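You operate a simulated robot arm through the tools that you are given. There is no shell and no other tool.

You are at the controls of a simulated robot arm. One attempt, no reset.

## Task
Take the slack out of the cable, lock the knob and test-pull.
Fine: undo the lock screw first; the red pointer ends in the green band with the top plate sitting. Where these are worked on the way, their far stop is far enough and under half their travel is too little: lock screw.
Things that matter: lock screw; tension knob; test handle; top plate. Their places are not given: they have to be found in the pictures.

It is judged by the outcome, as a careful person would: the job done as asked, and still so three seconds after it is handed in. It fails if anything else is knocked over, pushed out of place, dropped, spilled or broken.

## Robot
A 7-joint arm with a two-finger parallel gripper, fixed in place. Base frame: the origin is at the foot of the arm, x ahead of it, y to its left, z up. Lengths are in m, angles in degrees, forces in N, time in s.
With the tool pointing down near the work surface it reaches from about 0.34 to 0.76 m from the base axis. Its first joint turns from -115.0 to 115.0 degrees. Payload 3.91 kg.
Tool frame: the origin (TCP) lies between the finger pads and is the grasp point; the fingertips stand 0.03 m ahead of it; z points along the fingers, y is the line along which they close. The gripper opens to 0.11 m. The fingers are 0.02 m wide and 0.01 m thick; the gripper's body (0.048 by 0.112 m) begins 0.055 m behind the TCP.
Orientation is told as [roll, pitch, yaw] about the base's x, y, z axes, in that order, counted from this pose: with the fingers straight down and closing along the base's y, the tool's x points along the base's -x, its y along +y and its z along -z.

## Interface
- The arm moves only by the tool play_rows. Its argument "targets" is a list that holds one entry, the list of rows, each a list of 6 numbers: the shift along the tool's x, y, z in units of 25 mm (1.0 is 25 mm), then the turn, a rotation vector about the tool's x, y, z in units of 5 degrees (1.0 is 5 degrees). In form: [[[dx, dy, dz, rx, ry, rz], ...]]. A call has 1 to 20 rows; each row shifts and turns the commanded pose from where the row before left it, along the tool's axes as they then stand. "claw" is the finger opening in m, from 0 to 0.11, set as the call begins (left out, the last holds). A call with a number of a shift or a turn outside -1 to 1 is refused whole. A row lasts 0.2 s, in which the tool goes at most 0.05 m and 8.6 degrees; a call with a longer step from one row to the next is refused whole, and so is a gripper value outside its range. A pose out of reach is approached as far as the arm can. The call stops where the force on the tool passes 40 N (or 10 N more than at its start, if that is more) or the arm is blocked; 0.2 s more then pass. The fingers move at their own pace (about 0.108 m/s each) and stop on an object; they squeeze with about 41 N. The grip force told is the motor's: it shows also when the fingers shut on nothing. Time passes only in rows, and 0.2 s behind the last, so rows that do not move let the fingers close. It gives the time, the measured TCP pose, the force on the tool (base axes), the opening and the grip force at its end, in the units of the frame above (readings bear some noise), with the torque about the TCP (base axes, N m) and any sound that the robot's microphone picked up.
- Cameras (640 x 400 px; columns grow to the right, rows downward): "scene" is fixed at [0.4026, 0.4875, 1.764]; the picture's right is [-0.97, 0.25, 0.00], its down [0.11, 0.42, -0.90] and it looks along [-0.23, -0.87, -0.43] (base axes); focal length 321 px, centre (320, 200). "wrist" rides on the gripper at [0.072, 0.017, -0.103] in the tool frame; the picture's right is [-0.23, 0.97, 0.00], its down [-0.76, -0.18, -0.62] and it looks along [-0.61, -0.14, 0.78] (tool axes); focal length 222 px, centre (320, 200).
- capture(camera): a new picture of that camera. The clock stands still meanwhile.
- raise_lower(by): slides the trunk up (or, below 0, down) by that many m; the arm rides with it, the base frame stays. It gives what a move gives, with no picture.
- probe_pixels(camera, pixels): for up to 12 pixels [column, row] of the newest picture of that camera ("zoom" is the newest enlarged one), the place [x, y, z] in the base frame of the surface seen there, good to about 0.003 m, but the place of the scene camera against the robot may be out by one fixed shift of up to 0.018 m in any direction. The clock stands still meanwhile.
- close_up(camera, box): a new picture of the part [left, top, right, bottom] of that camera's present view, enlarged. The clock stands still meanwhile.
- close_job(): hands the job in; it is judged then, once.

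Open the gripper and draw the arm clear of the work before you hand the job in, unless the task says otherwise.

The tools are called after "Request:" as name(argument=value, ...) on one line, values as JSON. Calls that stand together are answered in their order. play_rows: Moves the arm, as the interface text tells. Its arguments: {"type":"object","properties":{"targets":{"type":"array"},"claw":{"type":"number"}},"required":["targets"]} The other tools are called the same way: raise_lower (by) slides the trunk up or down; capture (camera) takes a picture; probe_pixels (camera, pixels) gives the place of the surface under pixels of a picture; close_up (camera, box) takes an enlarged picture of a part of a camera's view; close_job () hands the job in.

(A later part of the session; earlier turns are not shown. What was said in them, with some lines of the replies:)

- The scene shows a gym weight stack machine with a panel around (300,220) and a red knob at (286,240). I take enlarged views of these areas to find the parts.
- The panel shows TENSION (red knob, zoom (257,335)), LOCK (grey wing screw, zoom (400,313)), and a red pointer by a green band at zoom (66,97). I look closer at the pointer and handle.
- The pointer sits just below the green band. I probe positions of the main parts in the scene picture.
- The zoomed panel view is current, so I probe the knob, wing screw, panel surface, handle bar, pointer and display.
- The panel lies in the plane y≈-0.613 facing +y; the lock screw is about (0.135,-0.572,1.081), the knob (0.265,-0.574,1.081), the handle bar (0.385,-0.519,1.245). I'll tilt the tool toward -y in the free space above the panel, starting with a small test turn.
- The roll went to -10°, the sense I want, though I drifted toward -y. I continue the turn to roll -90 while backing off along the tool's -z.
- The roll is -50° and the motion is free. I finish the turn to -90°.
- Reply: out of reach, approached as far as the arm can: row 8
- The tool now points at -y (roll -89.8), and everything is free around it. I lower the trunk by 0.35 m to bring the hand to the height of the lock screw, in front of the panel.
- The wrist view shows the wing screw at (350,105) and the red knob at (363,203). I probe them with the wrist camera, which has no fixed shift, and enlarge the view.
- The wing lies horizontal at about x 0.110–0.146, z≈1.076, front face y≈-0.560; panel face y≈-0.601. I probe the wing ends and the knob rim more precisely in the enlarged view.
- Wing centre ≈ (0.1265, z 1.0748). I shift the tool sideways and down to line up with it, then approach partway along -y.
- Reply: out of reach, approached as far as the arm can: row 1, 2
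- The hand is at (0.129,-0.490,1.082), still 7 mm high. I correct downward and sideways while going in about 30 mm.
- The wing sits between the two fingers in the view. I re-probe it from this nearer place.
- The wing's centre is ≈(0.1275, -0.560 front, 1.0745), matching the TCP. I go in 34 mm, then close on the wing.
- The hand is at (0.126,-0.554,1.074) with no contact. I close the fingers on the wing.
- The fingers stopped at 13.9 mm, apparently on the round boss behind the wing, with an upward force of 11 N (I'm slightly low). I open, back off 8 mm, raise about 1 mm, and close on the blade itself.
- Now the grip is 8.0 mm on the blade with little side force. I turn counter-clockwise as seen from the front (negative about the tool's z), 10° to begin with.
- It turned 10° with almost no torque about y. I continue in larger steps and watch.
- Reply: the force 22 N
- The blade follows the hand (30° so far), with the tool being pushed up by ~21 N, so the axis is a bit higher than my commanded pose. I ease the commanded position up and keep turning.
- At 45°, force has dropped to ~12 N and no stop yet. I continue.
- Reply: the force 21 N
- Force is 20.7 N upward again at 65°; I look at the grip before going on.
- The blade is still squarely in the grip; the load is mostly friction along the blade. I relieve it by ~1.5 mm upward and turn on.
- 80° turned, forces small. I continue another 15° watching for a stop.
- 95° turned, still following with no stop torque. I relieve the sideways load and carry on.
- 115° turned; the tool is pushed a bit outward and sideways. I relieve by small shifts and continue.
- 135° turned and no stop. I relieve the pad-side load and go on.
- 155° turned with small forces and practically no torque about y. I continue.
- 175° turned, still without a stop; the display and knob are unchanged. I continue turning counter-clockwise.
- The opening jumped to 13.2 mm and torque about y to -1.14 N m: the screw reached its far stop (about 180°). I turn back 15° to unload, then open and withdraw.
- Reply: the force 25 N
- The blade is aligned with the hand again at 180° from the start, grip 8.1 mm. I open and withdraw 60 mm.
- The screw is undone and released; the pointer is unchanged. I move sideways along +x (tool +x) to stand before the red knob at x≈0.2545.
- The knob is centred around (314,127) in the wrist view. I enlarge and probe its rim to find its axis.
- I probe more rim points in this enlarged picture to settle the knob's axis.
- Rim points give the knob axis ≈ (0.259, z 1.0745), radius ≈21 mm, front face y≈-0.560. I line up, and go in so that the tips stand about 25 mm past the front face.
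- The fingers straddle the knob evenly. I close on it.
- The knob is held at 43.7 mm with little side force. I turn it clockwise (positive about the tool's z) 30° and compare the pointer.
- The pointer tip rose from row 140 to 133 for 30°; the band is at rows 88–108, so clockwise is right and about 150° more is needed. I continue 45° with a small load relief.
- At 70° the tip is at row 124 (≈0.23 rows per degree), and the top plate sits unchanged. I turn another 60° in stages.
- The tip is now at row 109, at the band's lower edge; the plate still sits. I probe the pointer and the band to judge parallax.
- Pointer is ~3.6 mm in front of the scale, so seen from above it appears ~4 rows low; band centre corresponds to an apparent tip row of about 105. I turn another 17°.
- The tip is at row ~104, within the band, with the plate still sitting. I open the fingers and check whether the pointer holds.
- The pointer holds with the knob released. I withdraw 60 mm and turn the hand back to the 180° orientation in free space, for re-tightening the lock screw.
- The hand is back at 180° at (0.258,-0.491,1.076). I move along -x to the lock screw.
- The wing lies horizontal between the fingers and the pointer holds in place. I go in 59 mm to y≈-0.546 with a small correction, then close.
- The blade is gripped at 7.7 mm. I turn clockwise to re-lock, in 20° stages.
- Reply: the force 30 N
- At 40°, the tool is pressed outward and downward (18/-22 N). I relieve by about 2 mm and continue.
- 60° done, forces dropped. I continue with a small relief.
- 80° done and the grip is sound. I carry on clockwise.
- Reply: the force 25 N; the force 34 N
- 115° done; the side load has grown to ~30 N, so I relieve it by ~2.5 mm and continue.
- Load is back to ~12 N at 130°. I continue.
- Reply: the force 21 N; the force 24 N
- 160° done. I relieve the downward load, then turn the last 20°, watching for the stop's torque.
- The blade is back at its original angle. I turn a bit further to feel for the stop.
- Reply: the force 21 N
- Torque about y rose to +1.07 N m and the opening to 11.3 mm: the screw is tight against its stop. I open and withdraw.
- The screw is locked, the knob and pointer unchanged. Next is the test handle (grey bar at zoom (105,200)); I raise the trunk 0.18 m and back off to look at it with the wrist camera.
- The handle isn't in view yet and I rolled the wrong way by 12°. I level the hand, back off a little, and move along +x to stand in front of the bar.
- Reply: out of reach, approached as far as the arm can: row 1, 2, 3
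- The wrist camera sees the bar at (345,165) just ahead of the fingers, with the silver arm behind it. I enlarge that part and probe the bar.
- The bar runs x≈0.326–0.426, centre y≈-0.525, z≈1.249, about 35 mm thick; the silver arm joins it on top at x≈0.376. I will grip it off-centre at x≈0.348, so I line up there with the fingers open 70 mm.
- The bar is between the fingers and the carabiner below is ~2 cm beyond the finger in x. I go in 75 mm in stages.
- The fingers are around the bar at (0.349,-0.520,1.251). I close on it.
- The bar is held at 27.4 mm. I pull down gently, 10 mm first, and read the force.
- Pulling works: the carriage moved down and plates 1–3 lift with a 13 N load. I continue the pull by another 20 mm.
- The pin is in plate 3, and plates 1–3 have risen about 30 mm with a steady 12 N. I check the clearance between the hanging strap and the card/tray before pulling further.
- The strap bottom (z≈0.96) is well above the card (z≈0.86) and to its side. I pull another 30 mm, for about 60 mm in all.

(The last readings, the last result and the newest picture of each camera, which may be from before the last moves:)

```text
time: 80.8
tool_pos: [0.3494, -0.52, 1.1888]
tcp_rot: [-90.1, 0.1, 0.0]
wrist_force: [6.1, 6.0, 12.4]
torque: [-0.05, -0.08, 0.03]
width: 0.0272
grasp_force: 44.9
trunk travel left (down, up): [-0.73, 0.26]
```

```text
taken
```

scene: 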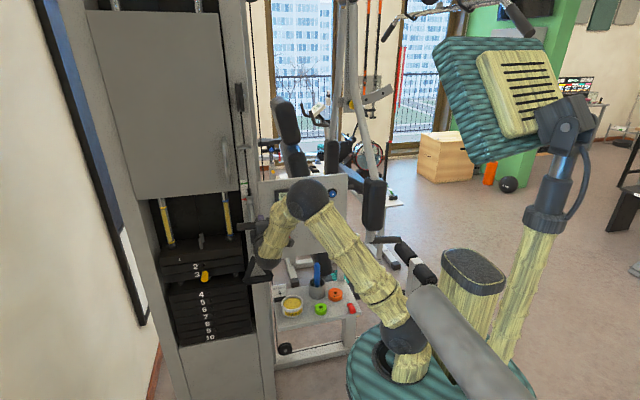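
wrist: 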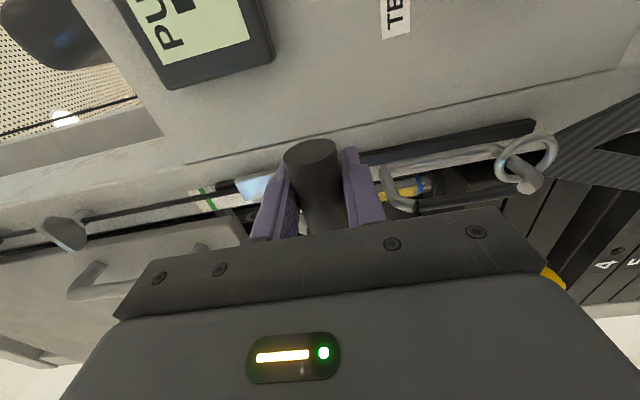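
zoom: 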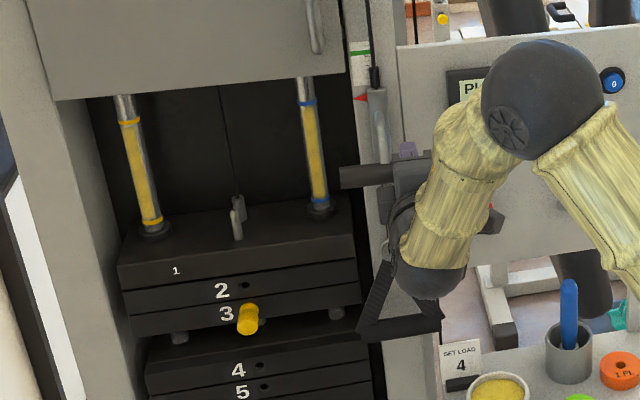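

I look at the part of the display the wrist camera sees at (190,30), to read the PULL field.

Request:
close_up(camera="wrist", box=[110, 0, 290, 100])

Request:
close_up(camera="scene", box=[260, 180, 340, 230])

```text
3.56 times, centred on (200, 50) of wrist
```

zoom: 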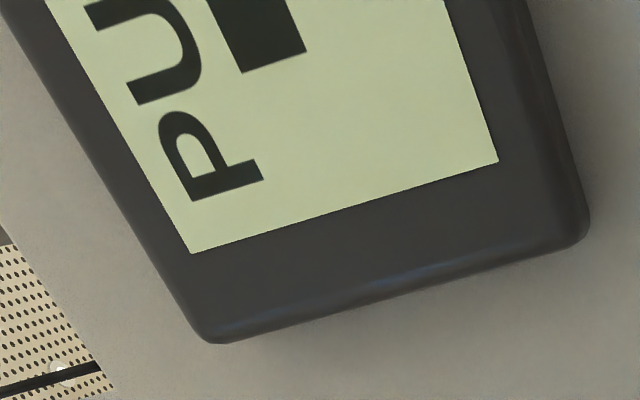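

```text
8.00 times, centred on (300, 205) of scene
```

zoom: 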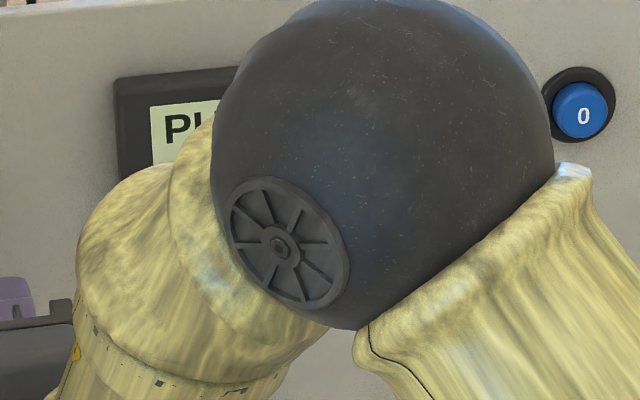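

PULL still reads "–" at 60 mm of pull. I pull 20 mm more and look again.

Request:
play_rows(targets=[[[0, 0.2, 0, 0, 0, 0], [0, 0.2, 0, 0, 0, 0], [0, 0.2, 0, 0, 0, 0], [0, 0.2, 0, 0, 0, 0], [0, 0, 0, 0, 0, 0]]])

Request:
close_up(camera="wrist", box=[90, 0, 270, 100])

Request:
close_up(camera="scene", box=[150, 165, 310, 305])

```text
time: 82.0
tool_pos: [0.3496, -0.5206, 1.1693]
tcp_rot: [-90.0, 0.0, -0.1]
wrist_force: [6.1, 6.0, 12.3]
torque: [-0.04, -0.02, -0.18]
width: 0.0273
grasp_force: 45.0
trunk travel left (down, up): [-0.73, 0.26]
```

```text
3.56 times, centred on (180, 50) of wrist
```

zoom: 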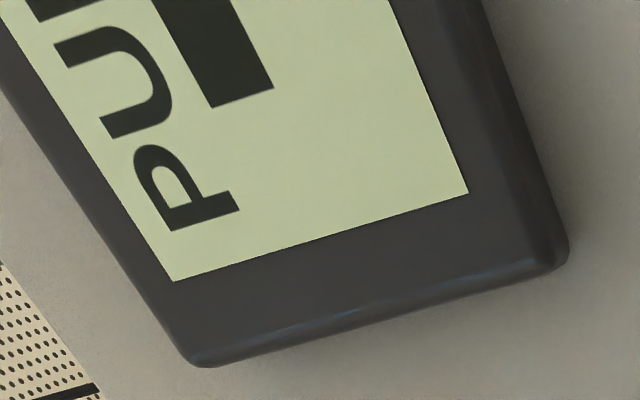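

```text
2.86 times, centred on (230, 235) of scene
```

zoom: 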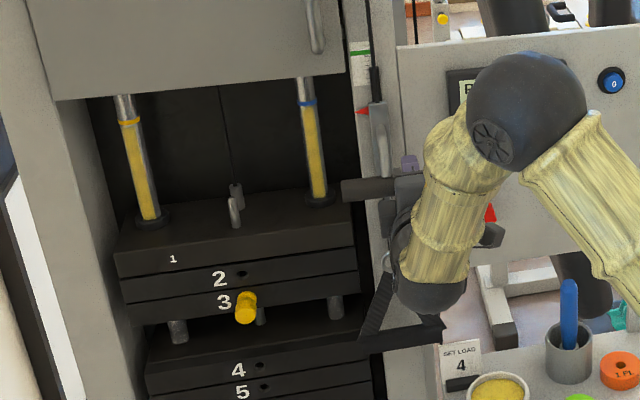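

Still "–" at ~80 mm. I check the strap-to-card clearance at zoom (440,325) and (445,350) before going further.

Request:
probe_pixels(camera="zoom", pixels=[[438, 325], [442, 330], [436, 335], [400, 340], [446, 352], [450, 370], [445, 345], [478, 342], [448, 385], [365, 350]])

Request:
close_up(camera="scene", box=[230, 255, 300, 305])

```text
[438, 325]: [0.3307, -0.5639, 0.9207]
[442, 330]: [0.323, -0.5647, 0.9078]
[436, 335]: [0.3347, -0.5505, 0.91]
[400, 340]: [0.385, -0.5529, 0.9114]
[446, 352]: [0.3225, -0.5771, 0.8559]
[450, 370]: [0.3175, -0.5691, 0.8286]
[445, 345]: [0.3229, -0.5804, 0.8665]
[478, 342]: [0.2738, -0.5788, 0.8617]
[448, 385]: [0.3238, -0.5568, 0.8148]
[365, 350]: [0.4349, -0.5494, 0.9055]
```

```text
8.00 times, centred on (265, 280) of scene
```

zoom: 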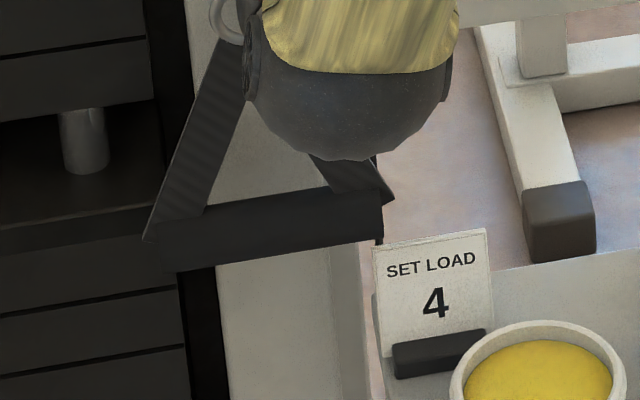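

The strap bar is now only ~3 cm above the card's top and close in x, so I don't pull further. I hold for about a second, then check the display.

Request:
play_rows(targets=[[[0, 0, 0, 0, 0, 0], [0, 0, 0, 0, 0, 0], [0, 0, 0, 0, 0, 0], [0, 0, 0, 0, 0, 0], [0, 0, 0, 0, 0, 0]]])

Request:
close_up(camera="wrist", box=[60, 0, 270, 120])

```text
time: 83.2
tool_pos: [0.3489, -0.5213, 1.1707]
tcp_rot: [-90.0, 0.1, -0.1]
wrist_force: [3.5, 6.2, 11.5]
torque: [0.02, 0.04, -0.04]
width: 0.0277
grasp_force: 45.1
trunk travel left (down, up): [-0.73, 0.26]
```

```text
3.05 times, centred on (165, 60) of wrist
```

zoom: 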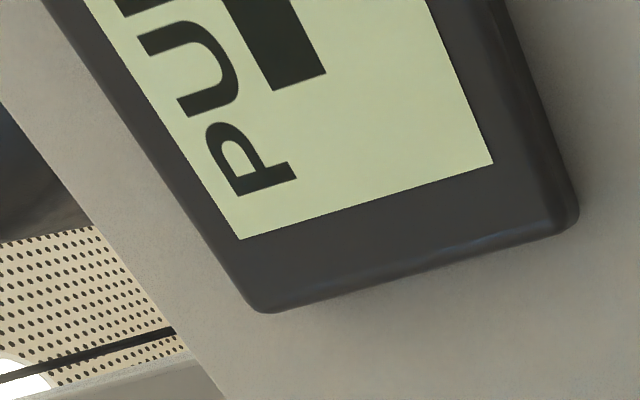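

The field still shows "–". I let the handle return slowly and under control by the same 80 mm.

Request:
play_rows(targets=[[[0, -0.2, 0, 0, 0, 0], [0, -0.2, 0, 0, 0, 0], [0, -0.2, 0, 0, 0, 0], [0, -0.2, 0, 0, 0, 0], [0, -0.2, 0, 0, 0, 0], [0, -0.2, 0, 0, 0, 0], [0, -0.2, 0, 0, 0, 0], [0, -0.2, 0, 0, 0, 0], [0, -0.2, 0, 0, 0, 0], [0, -0.2, 0, 0, 0, 0], [0, -0.2, 0, 0, 0, 0], [0, -0.2, 0, 0, 0, 0], [0, -0.2, 0, 0, 0, 0], [0, 0, 0, 0, 0, 0]]])

Request:
play_rows(targets=[[[0, -0.1, 0, 0, 0, 0], [0, -0.1, 0, 0, 0, 0], [0, -0.1, 0, 0, 0, 0], [0, -0.1, 0, 0, 0, 0], [0, 0, 0, 0, 0, 0]]])

Request:
capture(camera="wrist")

Request:
close_up(camera="scene", box=[150, 165, 310, 305])

```text
time: 86.2
tool_pos: [0.35, -0.5185, 1.2349]
tcp_rot: [-90.1, 0.0, -0.1]
wrist_force: [6.1, 3.1, 12.4]
torque: [-0.03, 0.03, 0.19]
width: 0.0273
grasp_force: 45.4
trunk travel left (down, up): [-0.73, 0.26]
```

```text
time: 87.4
tool_pos: [0.3502, -0.5203, 1.2445]
tcp_rot: [-90.0, 0.0, -0.2]
wrist_force: [3.0, 5.3, 10.5]
torque: [0.05, -0.05, -0.21]
width: 0.0272
grasp_force: 45.0
trunk travel left (down, up): [-0.73, 0.26]
```

```text
taken
```

wrist: 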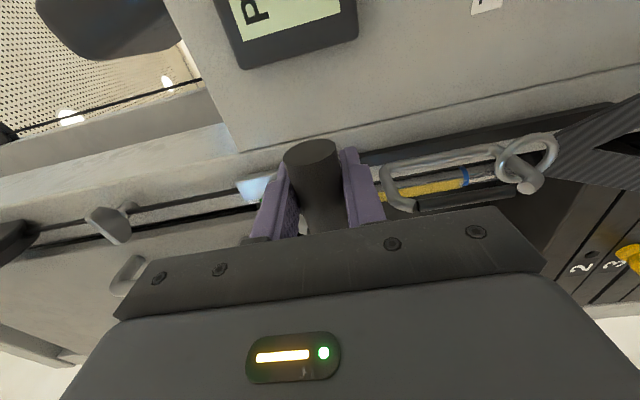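

```text
2.86 times, centred on (230, 235) of scene
```

zoom: 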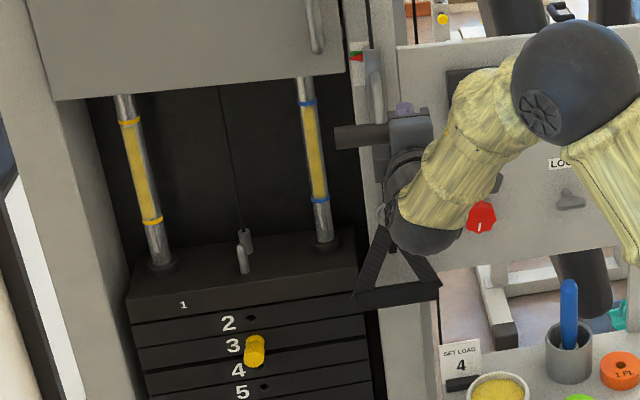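

The hand is at z 1.2445 with 10.5 N still hanging on it, so the handle isn't fully home. I ease up in small steps until the load is gone.

Request:
play_rows(targets=[[[0, -0.06, 0, 0, 0, 0], [0, -0.06, 0, 0, 0, 0], [0, 0, 0, 0, 0, 0], [0, 0, 0, 0, 0, 0]]])

Request:
play_rows(targets=[[[0, -0.06, 0, 0, 0, 0], [0, -0.06, 0, 0, 0, 0], [0, 0, 0, 0, 0, 0], [0, 0, 0, 0, 0, 0]]])

Request:
close_up(camera="scene", box=[232, 175, 282, 210])

Request:
close_up(camera="scene", box=[160, 230, 260, 290])

```text
time: 88.4
tool_pos: [0.3491, -0.5195, 1.2476]
tcp_rot: [-90.1, -0.1, -0.1]
wrist_force: [2.3, 5.7, 11.2]
torque: [0.02, 0.07, -0.1]
width: 0.0271
grasp_force: 45.0
trunk travel left (down, up): [-0.73, 0.26]
```

```text
time: 89.4
tool_pos: [0.3489, -0.5213, 1.2491]
tcp_rot: [-90.0, 0.0, -0.1]
wrist_force: [1.0, 6.9, 3.0]
torque: [0.12, -0.09, -0.02]
width: 0.0276
grasp_force: 45.4
trunk travel left (down, up): [-0.73, 0.26]
```

```text
11.43 times, centred on (257, 192) of scene
```

zoom: 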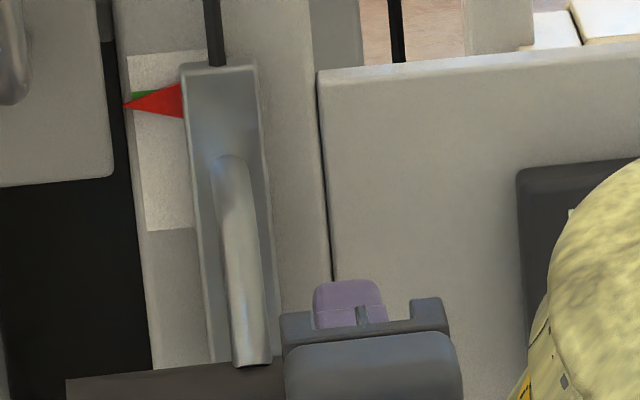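

```text
6.40 times, centred on (210, 260) of scene
```

zoom: 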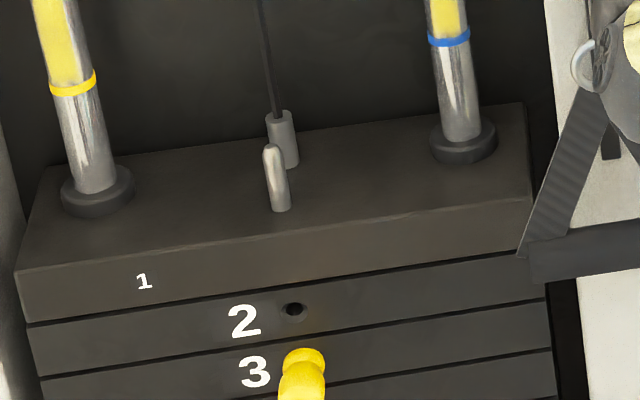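

The load is nearly gone, the pointer is back at row ~105 in the band, and the top plate sits. I open the fingers, withdraw along +y and read the display.

Request:
play_rows(targets=[[[0, 0, 0, 0, 0, 0], [0, 0, 0, 0, 0, 0], [0, 0, -0.7, 0, 0, 0], [0, 0, -0.7, 0, 0, 0], [0, 0, -0.7, 0, 0, 0], [0, 0, -0.7, 0, 0, 0], [0, 0, 0, 0, 0, 0]]], claw=0.07)

Request:
capture(camera="scene")

Request:
capture(camera="wrist")

```text
time: 91.0
tool_pos: [0.3489, -0.454, 1.249]
tcp_rot: [-89.9, 0.1, -0.1]
wrist_force: [0.6, 0.5, -0.2]
torque: [0.01, 0.0, 0.0]
width: 0.0703
grasp_force: 0.0
trunk travel left (down, up): [-0.73, 0.26]
```

```text
taken
```

scene: 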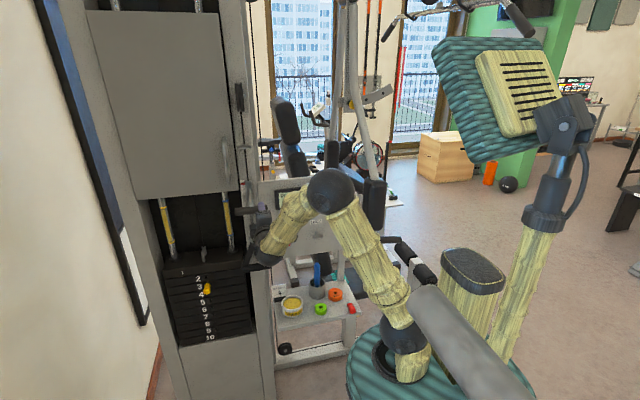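

```text
taken
```

wrist: 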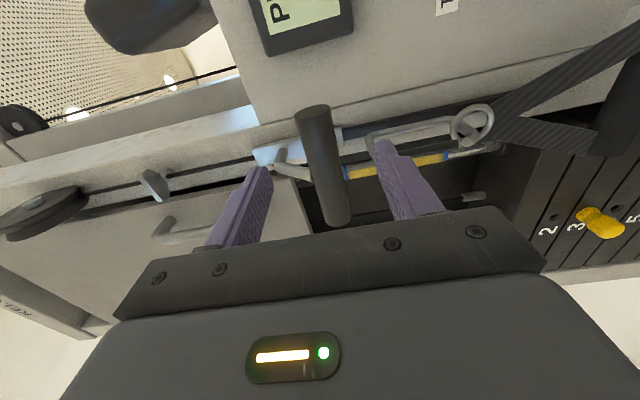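

The handle is free and back home. I move along -x about 0.1 m so that the wrist camera can see the display.

Request:
play_rows(targets=[[[1, 0, 0, 0, 0, 0], [1, 0, 0, 0, 0, 0], [1, 0, 0, 0, 0, 0], [1, 0, 0, 0, 0, 0], [0, 0, 0, 0, 0, 0]]])

Request:
capture(camera="wrist")

Request:
close_up(camera="scene", box=[230, 165, 370, 255])

```text
time: 92.2
tool_pos: [0.2485, -0.4538, 1.2479]
tcp_rot: [-89.9, 0.1, 0.0]
wrist_force: [1.2, 0.1, 0.2]
torque: [0.01, 0.0, 0.0]
width: 0.0698
grasp_force: 0.1
trunk travel left (down, up): [-0.73, 0.26]
```

```text
taken
```

wrist: 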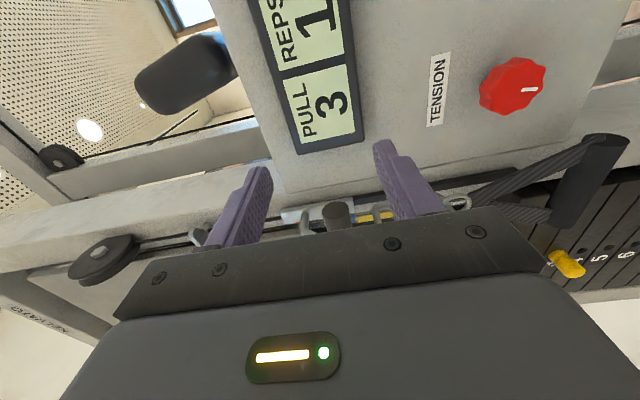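

```text
4.44 times, centred on (300, 210) of scene
```

zoom: 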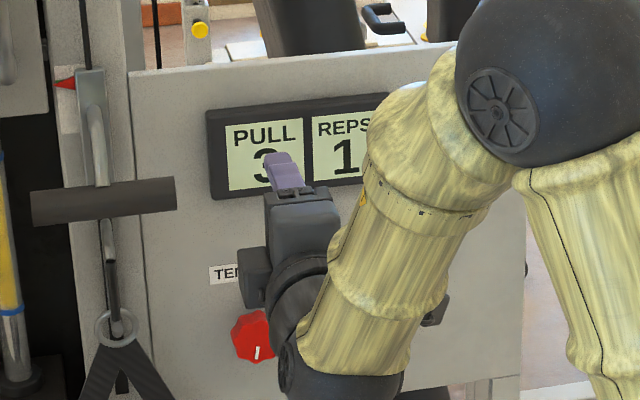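

The display now reads PULL 3 and REPS 1: the test pull was registered. I draw the arm clear by raising the trunk 0.17 m and backing off, then check everything once more.

Request:
raise_lower(by=0.17)

Request:
play_rows(targets=[[[0.8, 0, -0.3, 0, 0, 0], [0.8, 0, 0, 0, 0, 0], [0.8, 0, 0, 0, 0, 0], [0, 0, 0, 0, 0, 0], [0, 0, 0, 0, 0, 0], [0, 0, 0, 0, 0, 0]]])

Request:
capture(camera="scene")

Request:
close_up(camera="scene", box=[230, 165, 370, 255])

Request:
close_up(camera="scene", box=[232, 175, 282, 210])

Request:
close_up(camera="scene", box=[150, 230, 350, 350])

```text
time: 94.1
tool_pos: [0.2487, -0.4535, 1.418]
tcp_rot: [-89.9, 0.0, -0.1]
wrist_force: [-0.6, 0.6, -0.1]
torque: [-0.02, 0.0, 0.03]
width: 0.0701
grasp_force: 0.1
trunk travel left (down, up): [-0.9, 0.09]
```

```text
time: 95.5
tool_pos: [0.1889, -0.4469, 1.4179]
tcp_rot: [-89.9, 0.0, -0.1]
wrist_force: [0.5, 0.4, -0.5]
torque: [-0.02, 0.02, 0.01]
width: 0.0699
grasp_force: 0.1
trunk travel left (down, up): [-0.9, 0.09]
```

```text
taken
```

scene: 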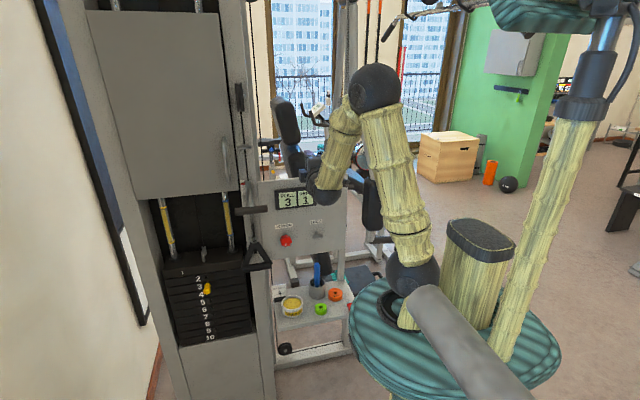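

```text
4.44 times, centred on (300, 210) of scene
```

zoom: 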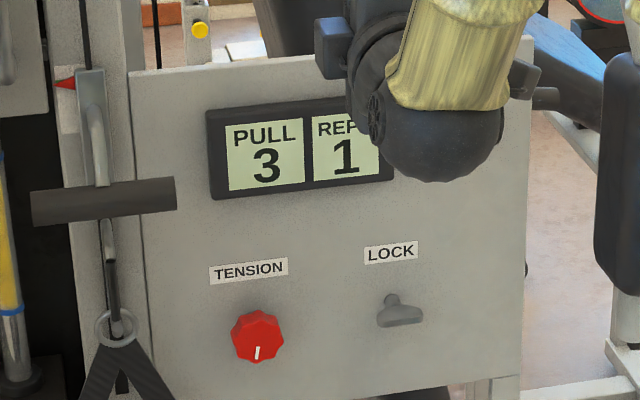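

```text
11.43 times, centred on (257, 192) of scene
```

zoom: 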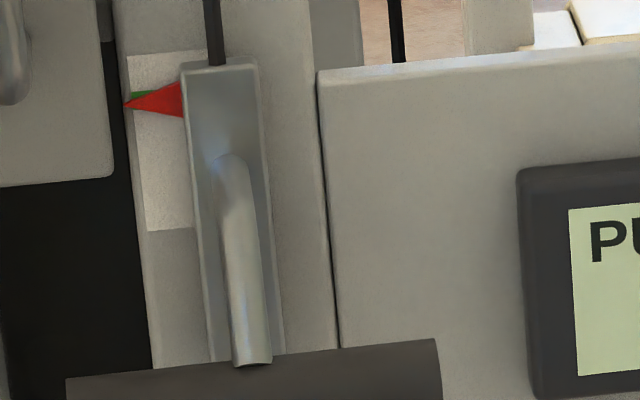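

```text
3.20 times, centred on (250, 290) of scene
```

zoom: 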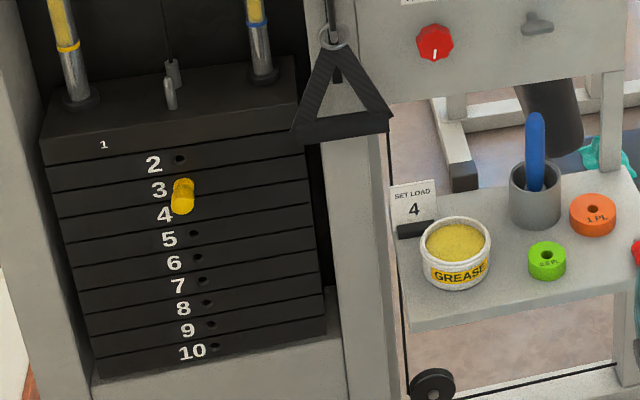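

Everything is in order: PULL 3, REPS 1, plate sitting, lock screw back, nothing else moved. To be sure of the pointer without parallax, I bring the wrist camera level with it (z≈1.32), staying well clear.

Request:
raise_lower(by=-0.08)

Request:
play_rows(targets=[[[-1, 0, 0, 0, 0, 0], [-1, 0, 0, 0, 0, 0], [-1, 0, 0, 0, 0, 0], [-1, 0, 0, 0, 0, 0], [-0.8, 0, 0, 0, 0, 0], [0, 0, 0, 0, 0, 0]]])

Request:
capture(camera="wrist")

```text
time: 96.7
tool_pos: [0.1892, -0.4471, 1.3383]
tcp_rot: [-90.0, -0.1, -0.1]
wrist_force: [-0.7, 0.3, 0.4]
torque: [-0.02, 0.0, -0.01]
width: 0.0699
grasp_force: 0.2
trunk travel left (down, up): [-0.82, 0.17]
```

```text
time: 98.1
tool_pos: [0.3096, -0.4474, 1.3397]
tcp_rot: [-90.0, 0.0, 0.0]
wrist_force: [0.9, -0.4, 0.2]
torque: [-0.01, -0.01, 0.06]
width: 0.0699
grasp_force: 0.0
trunk travel left (down, up): [-0.82, 0.17]
```

```text
taken
```

wrist: 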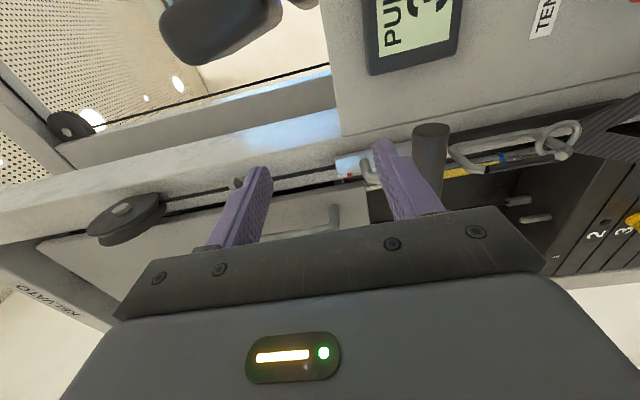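

The pointer is half hidden at (348,174) by the carriage edge. I take an enlarged view of it first.

Request:
close_up(camera="wrist", box=[310, 145, 390, 200])

```text
7.27 times, centred on (350, 172) of wrist
```

zoom: 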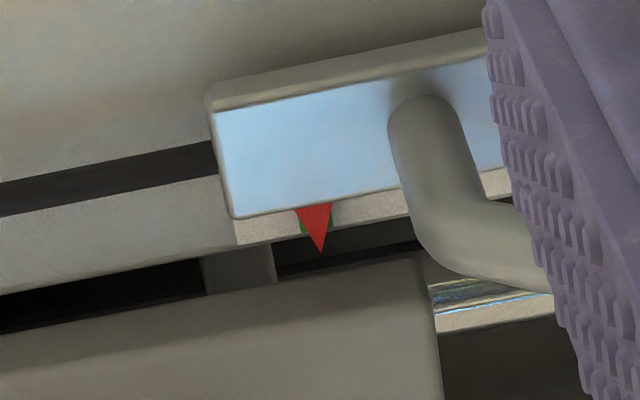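

From level height, the green shows on both sides of the red pointer (zoom (302,224) and (331,219)), so it is centred in the band. I draw the arm clear again and back up.

Request:
play_rows(targets=[[[1, 0, 0, 0, 0, 0], [1, 0, 0, 0, 0, 0], [1, 0, 0, 0, 0, 0], [1, 0, 0, 0, 0, 0], [1, 0, 0, 0, 0, 0], [0.8, 0, 0, 0, 0, 0], [0, 0, 0, 0, 0, 0]]], claw=0.11)

Request:
raise_lower(by=0.1)

Request:
close_up(camera="scene", box=[150, 160, 350, 350])

Request:
close_up(camera="scene", box=[232, 175, 282, 210])

```text
time: 99.7
tool_pos: [0.1664, -0.448, 1.338]
tcp_rot: [-89.9, 0.1, -0.1]
wrist_force: [0.0, 0.0, -0.7]
torque: [0.01, 0.0, 0.02]
width: 0.11
grasp_force: 0.1
trunk travel left (down, up): [-0.82, 0.17]
```

```text
time: 101.0
tool_pos: [0.1663, -0.4475, 1.4374]
tcp_rot: [-90.0, 0.1, -0.2]
wrist_force: [-0.4, 0.4, -0.1]
torque: [-0.01, 0.02, 0.0]
width: 0.11
grasp_force: 0.2
trunk travel left (down, up): [-0.92, 0.07]
```

```text
2.11 times, centred on (250, 255) of scene
```

zoom: 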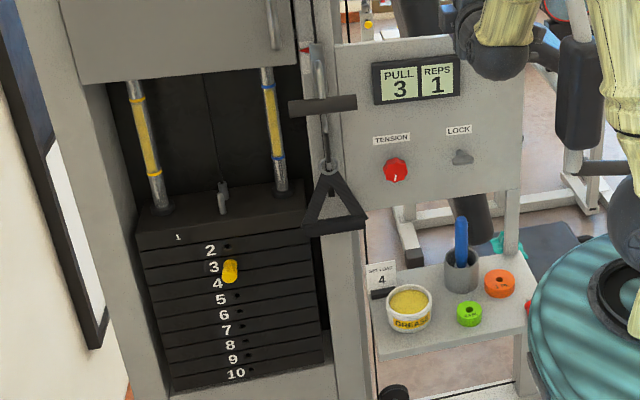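

```text
11.43 times, centred on (257, 192) of scene
```

zoom: 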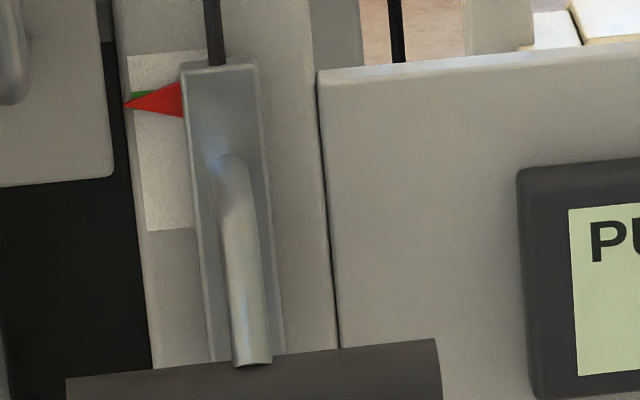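

The final pictures show the pointer in the green band (tip row ~104), the top plate sitting, the lock screw tight, and PULL 3 / REPS 1. The gripper is open, the arm is clear and nothing else has moved, so I hand the job in.

Request:
close_job()

```text
The job is handed in.
```

The slack is out of the cable, the knob is locked, and the test pull was registered. I handed the job in with the gripper open and the arm clear.

- **Lock screw:** I undid it first, about 180° to its far stop. After setting the tension I turned it back until it was tight against the other stop.
- **Tension:** I turned the knob about 147° clockwise. Seen from level height, the red pointer sits in the middle of the green band, and it was in the same place after the test pull.
- **Test pull:** I pulled the handle down about 80 mm with a load of about 12 N, then let it back slowly. The display now reads PULL 3, REPS 1.
- **Top plate:** It is sitting on the stack again, and nothing else was moved.

The card on the tray says "SET LOAD 4", but the pin is in plate 3, which matches the PULL 3 reading. I left the pin alone because the task did not mention it.
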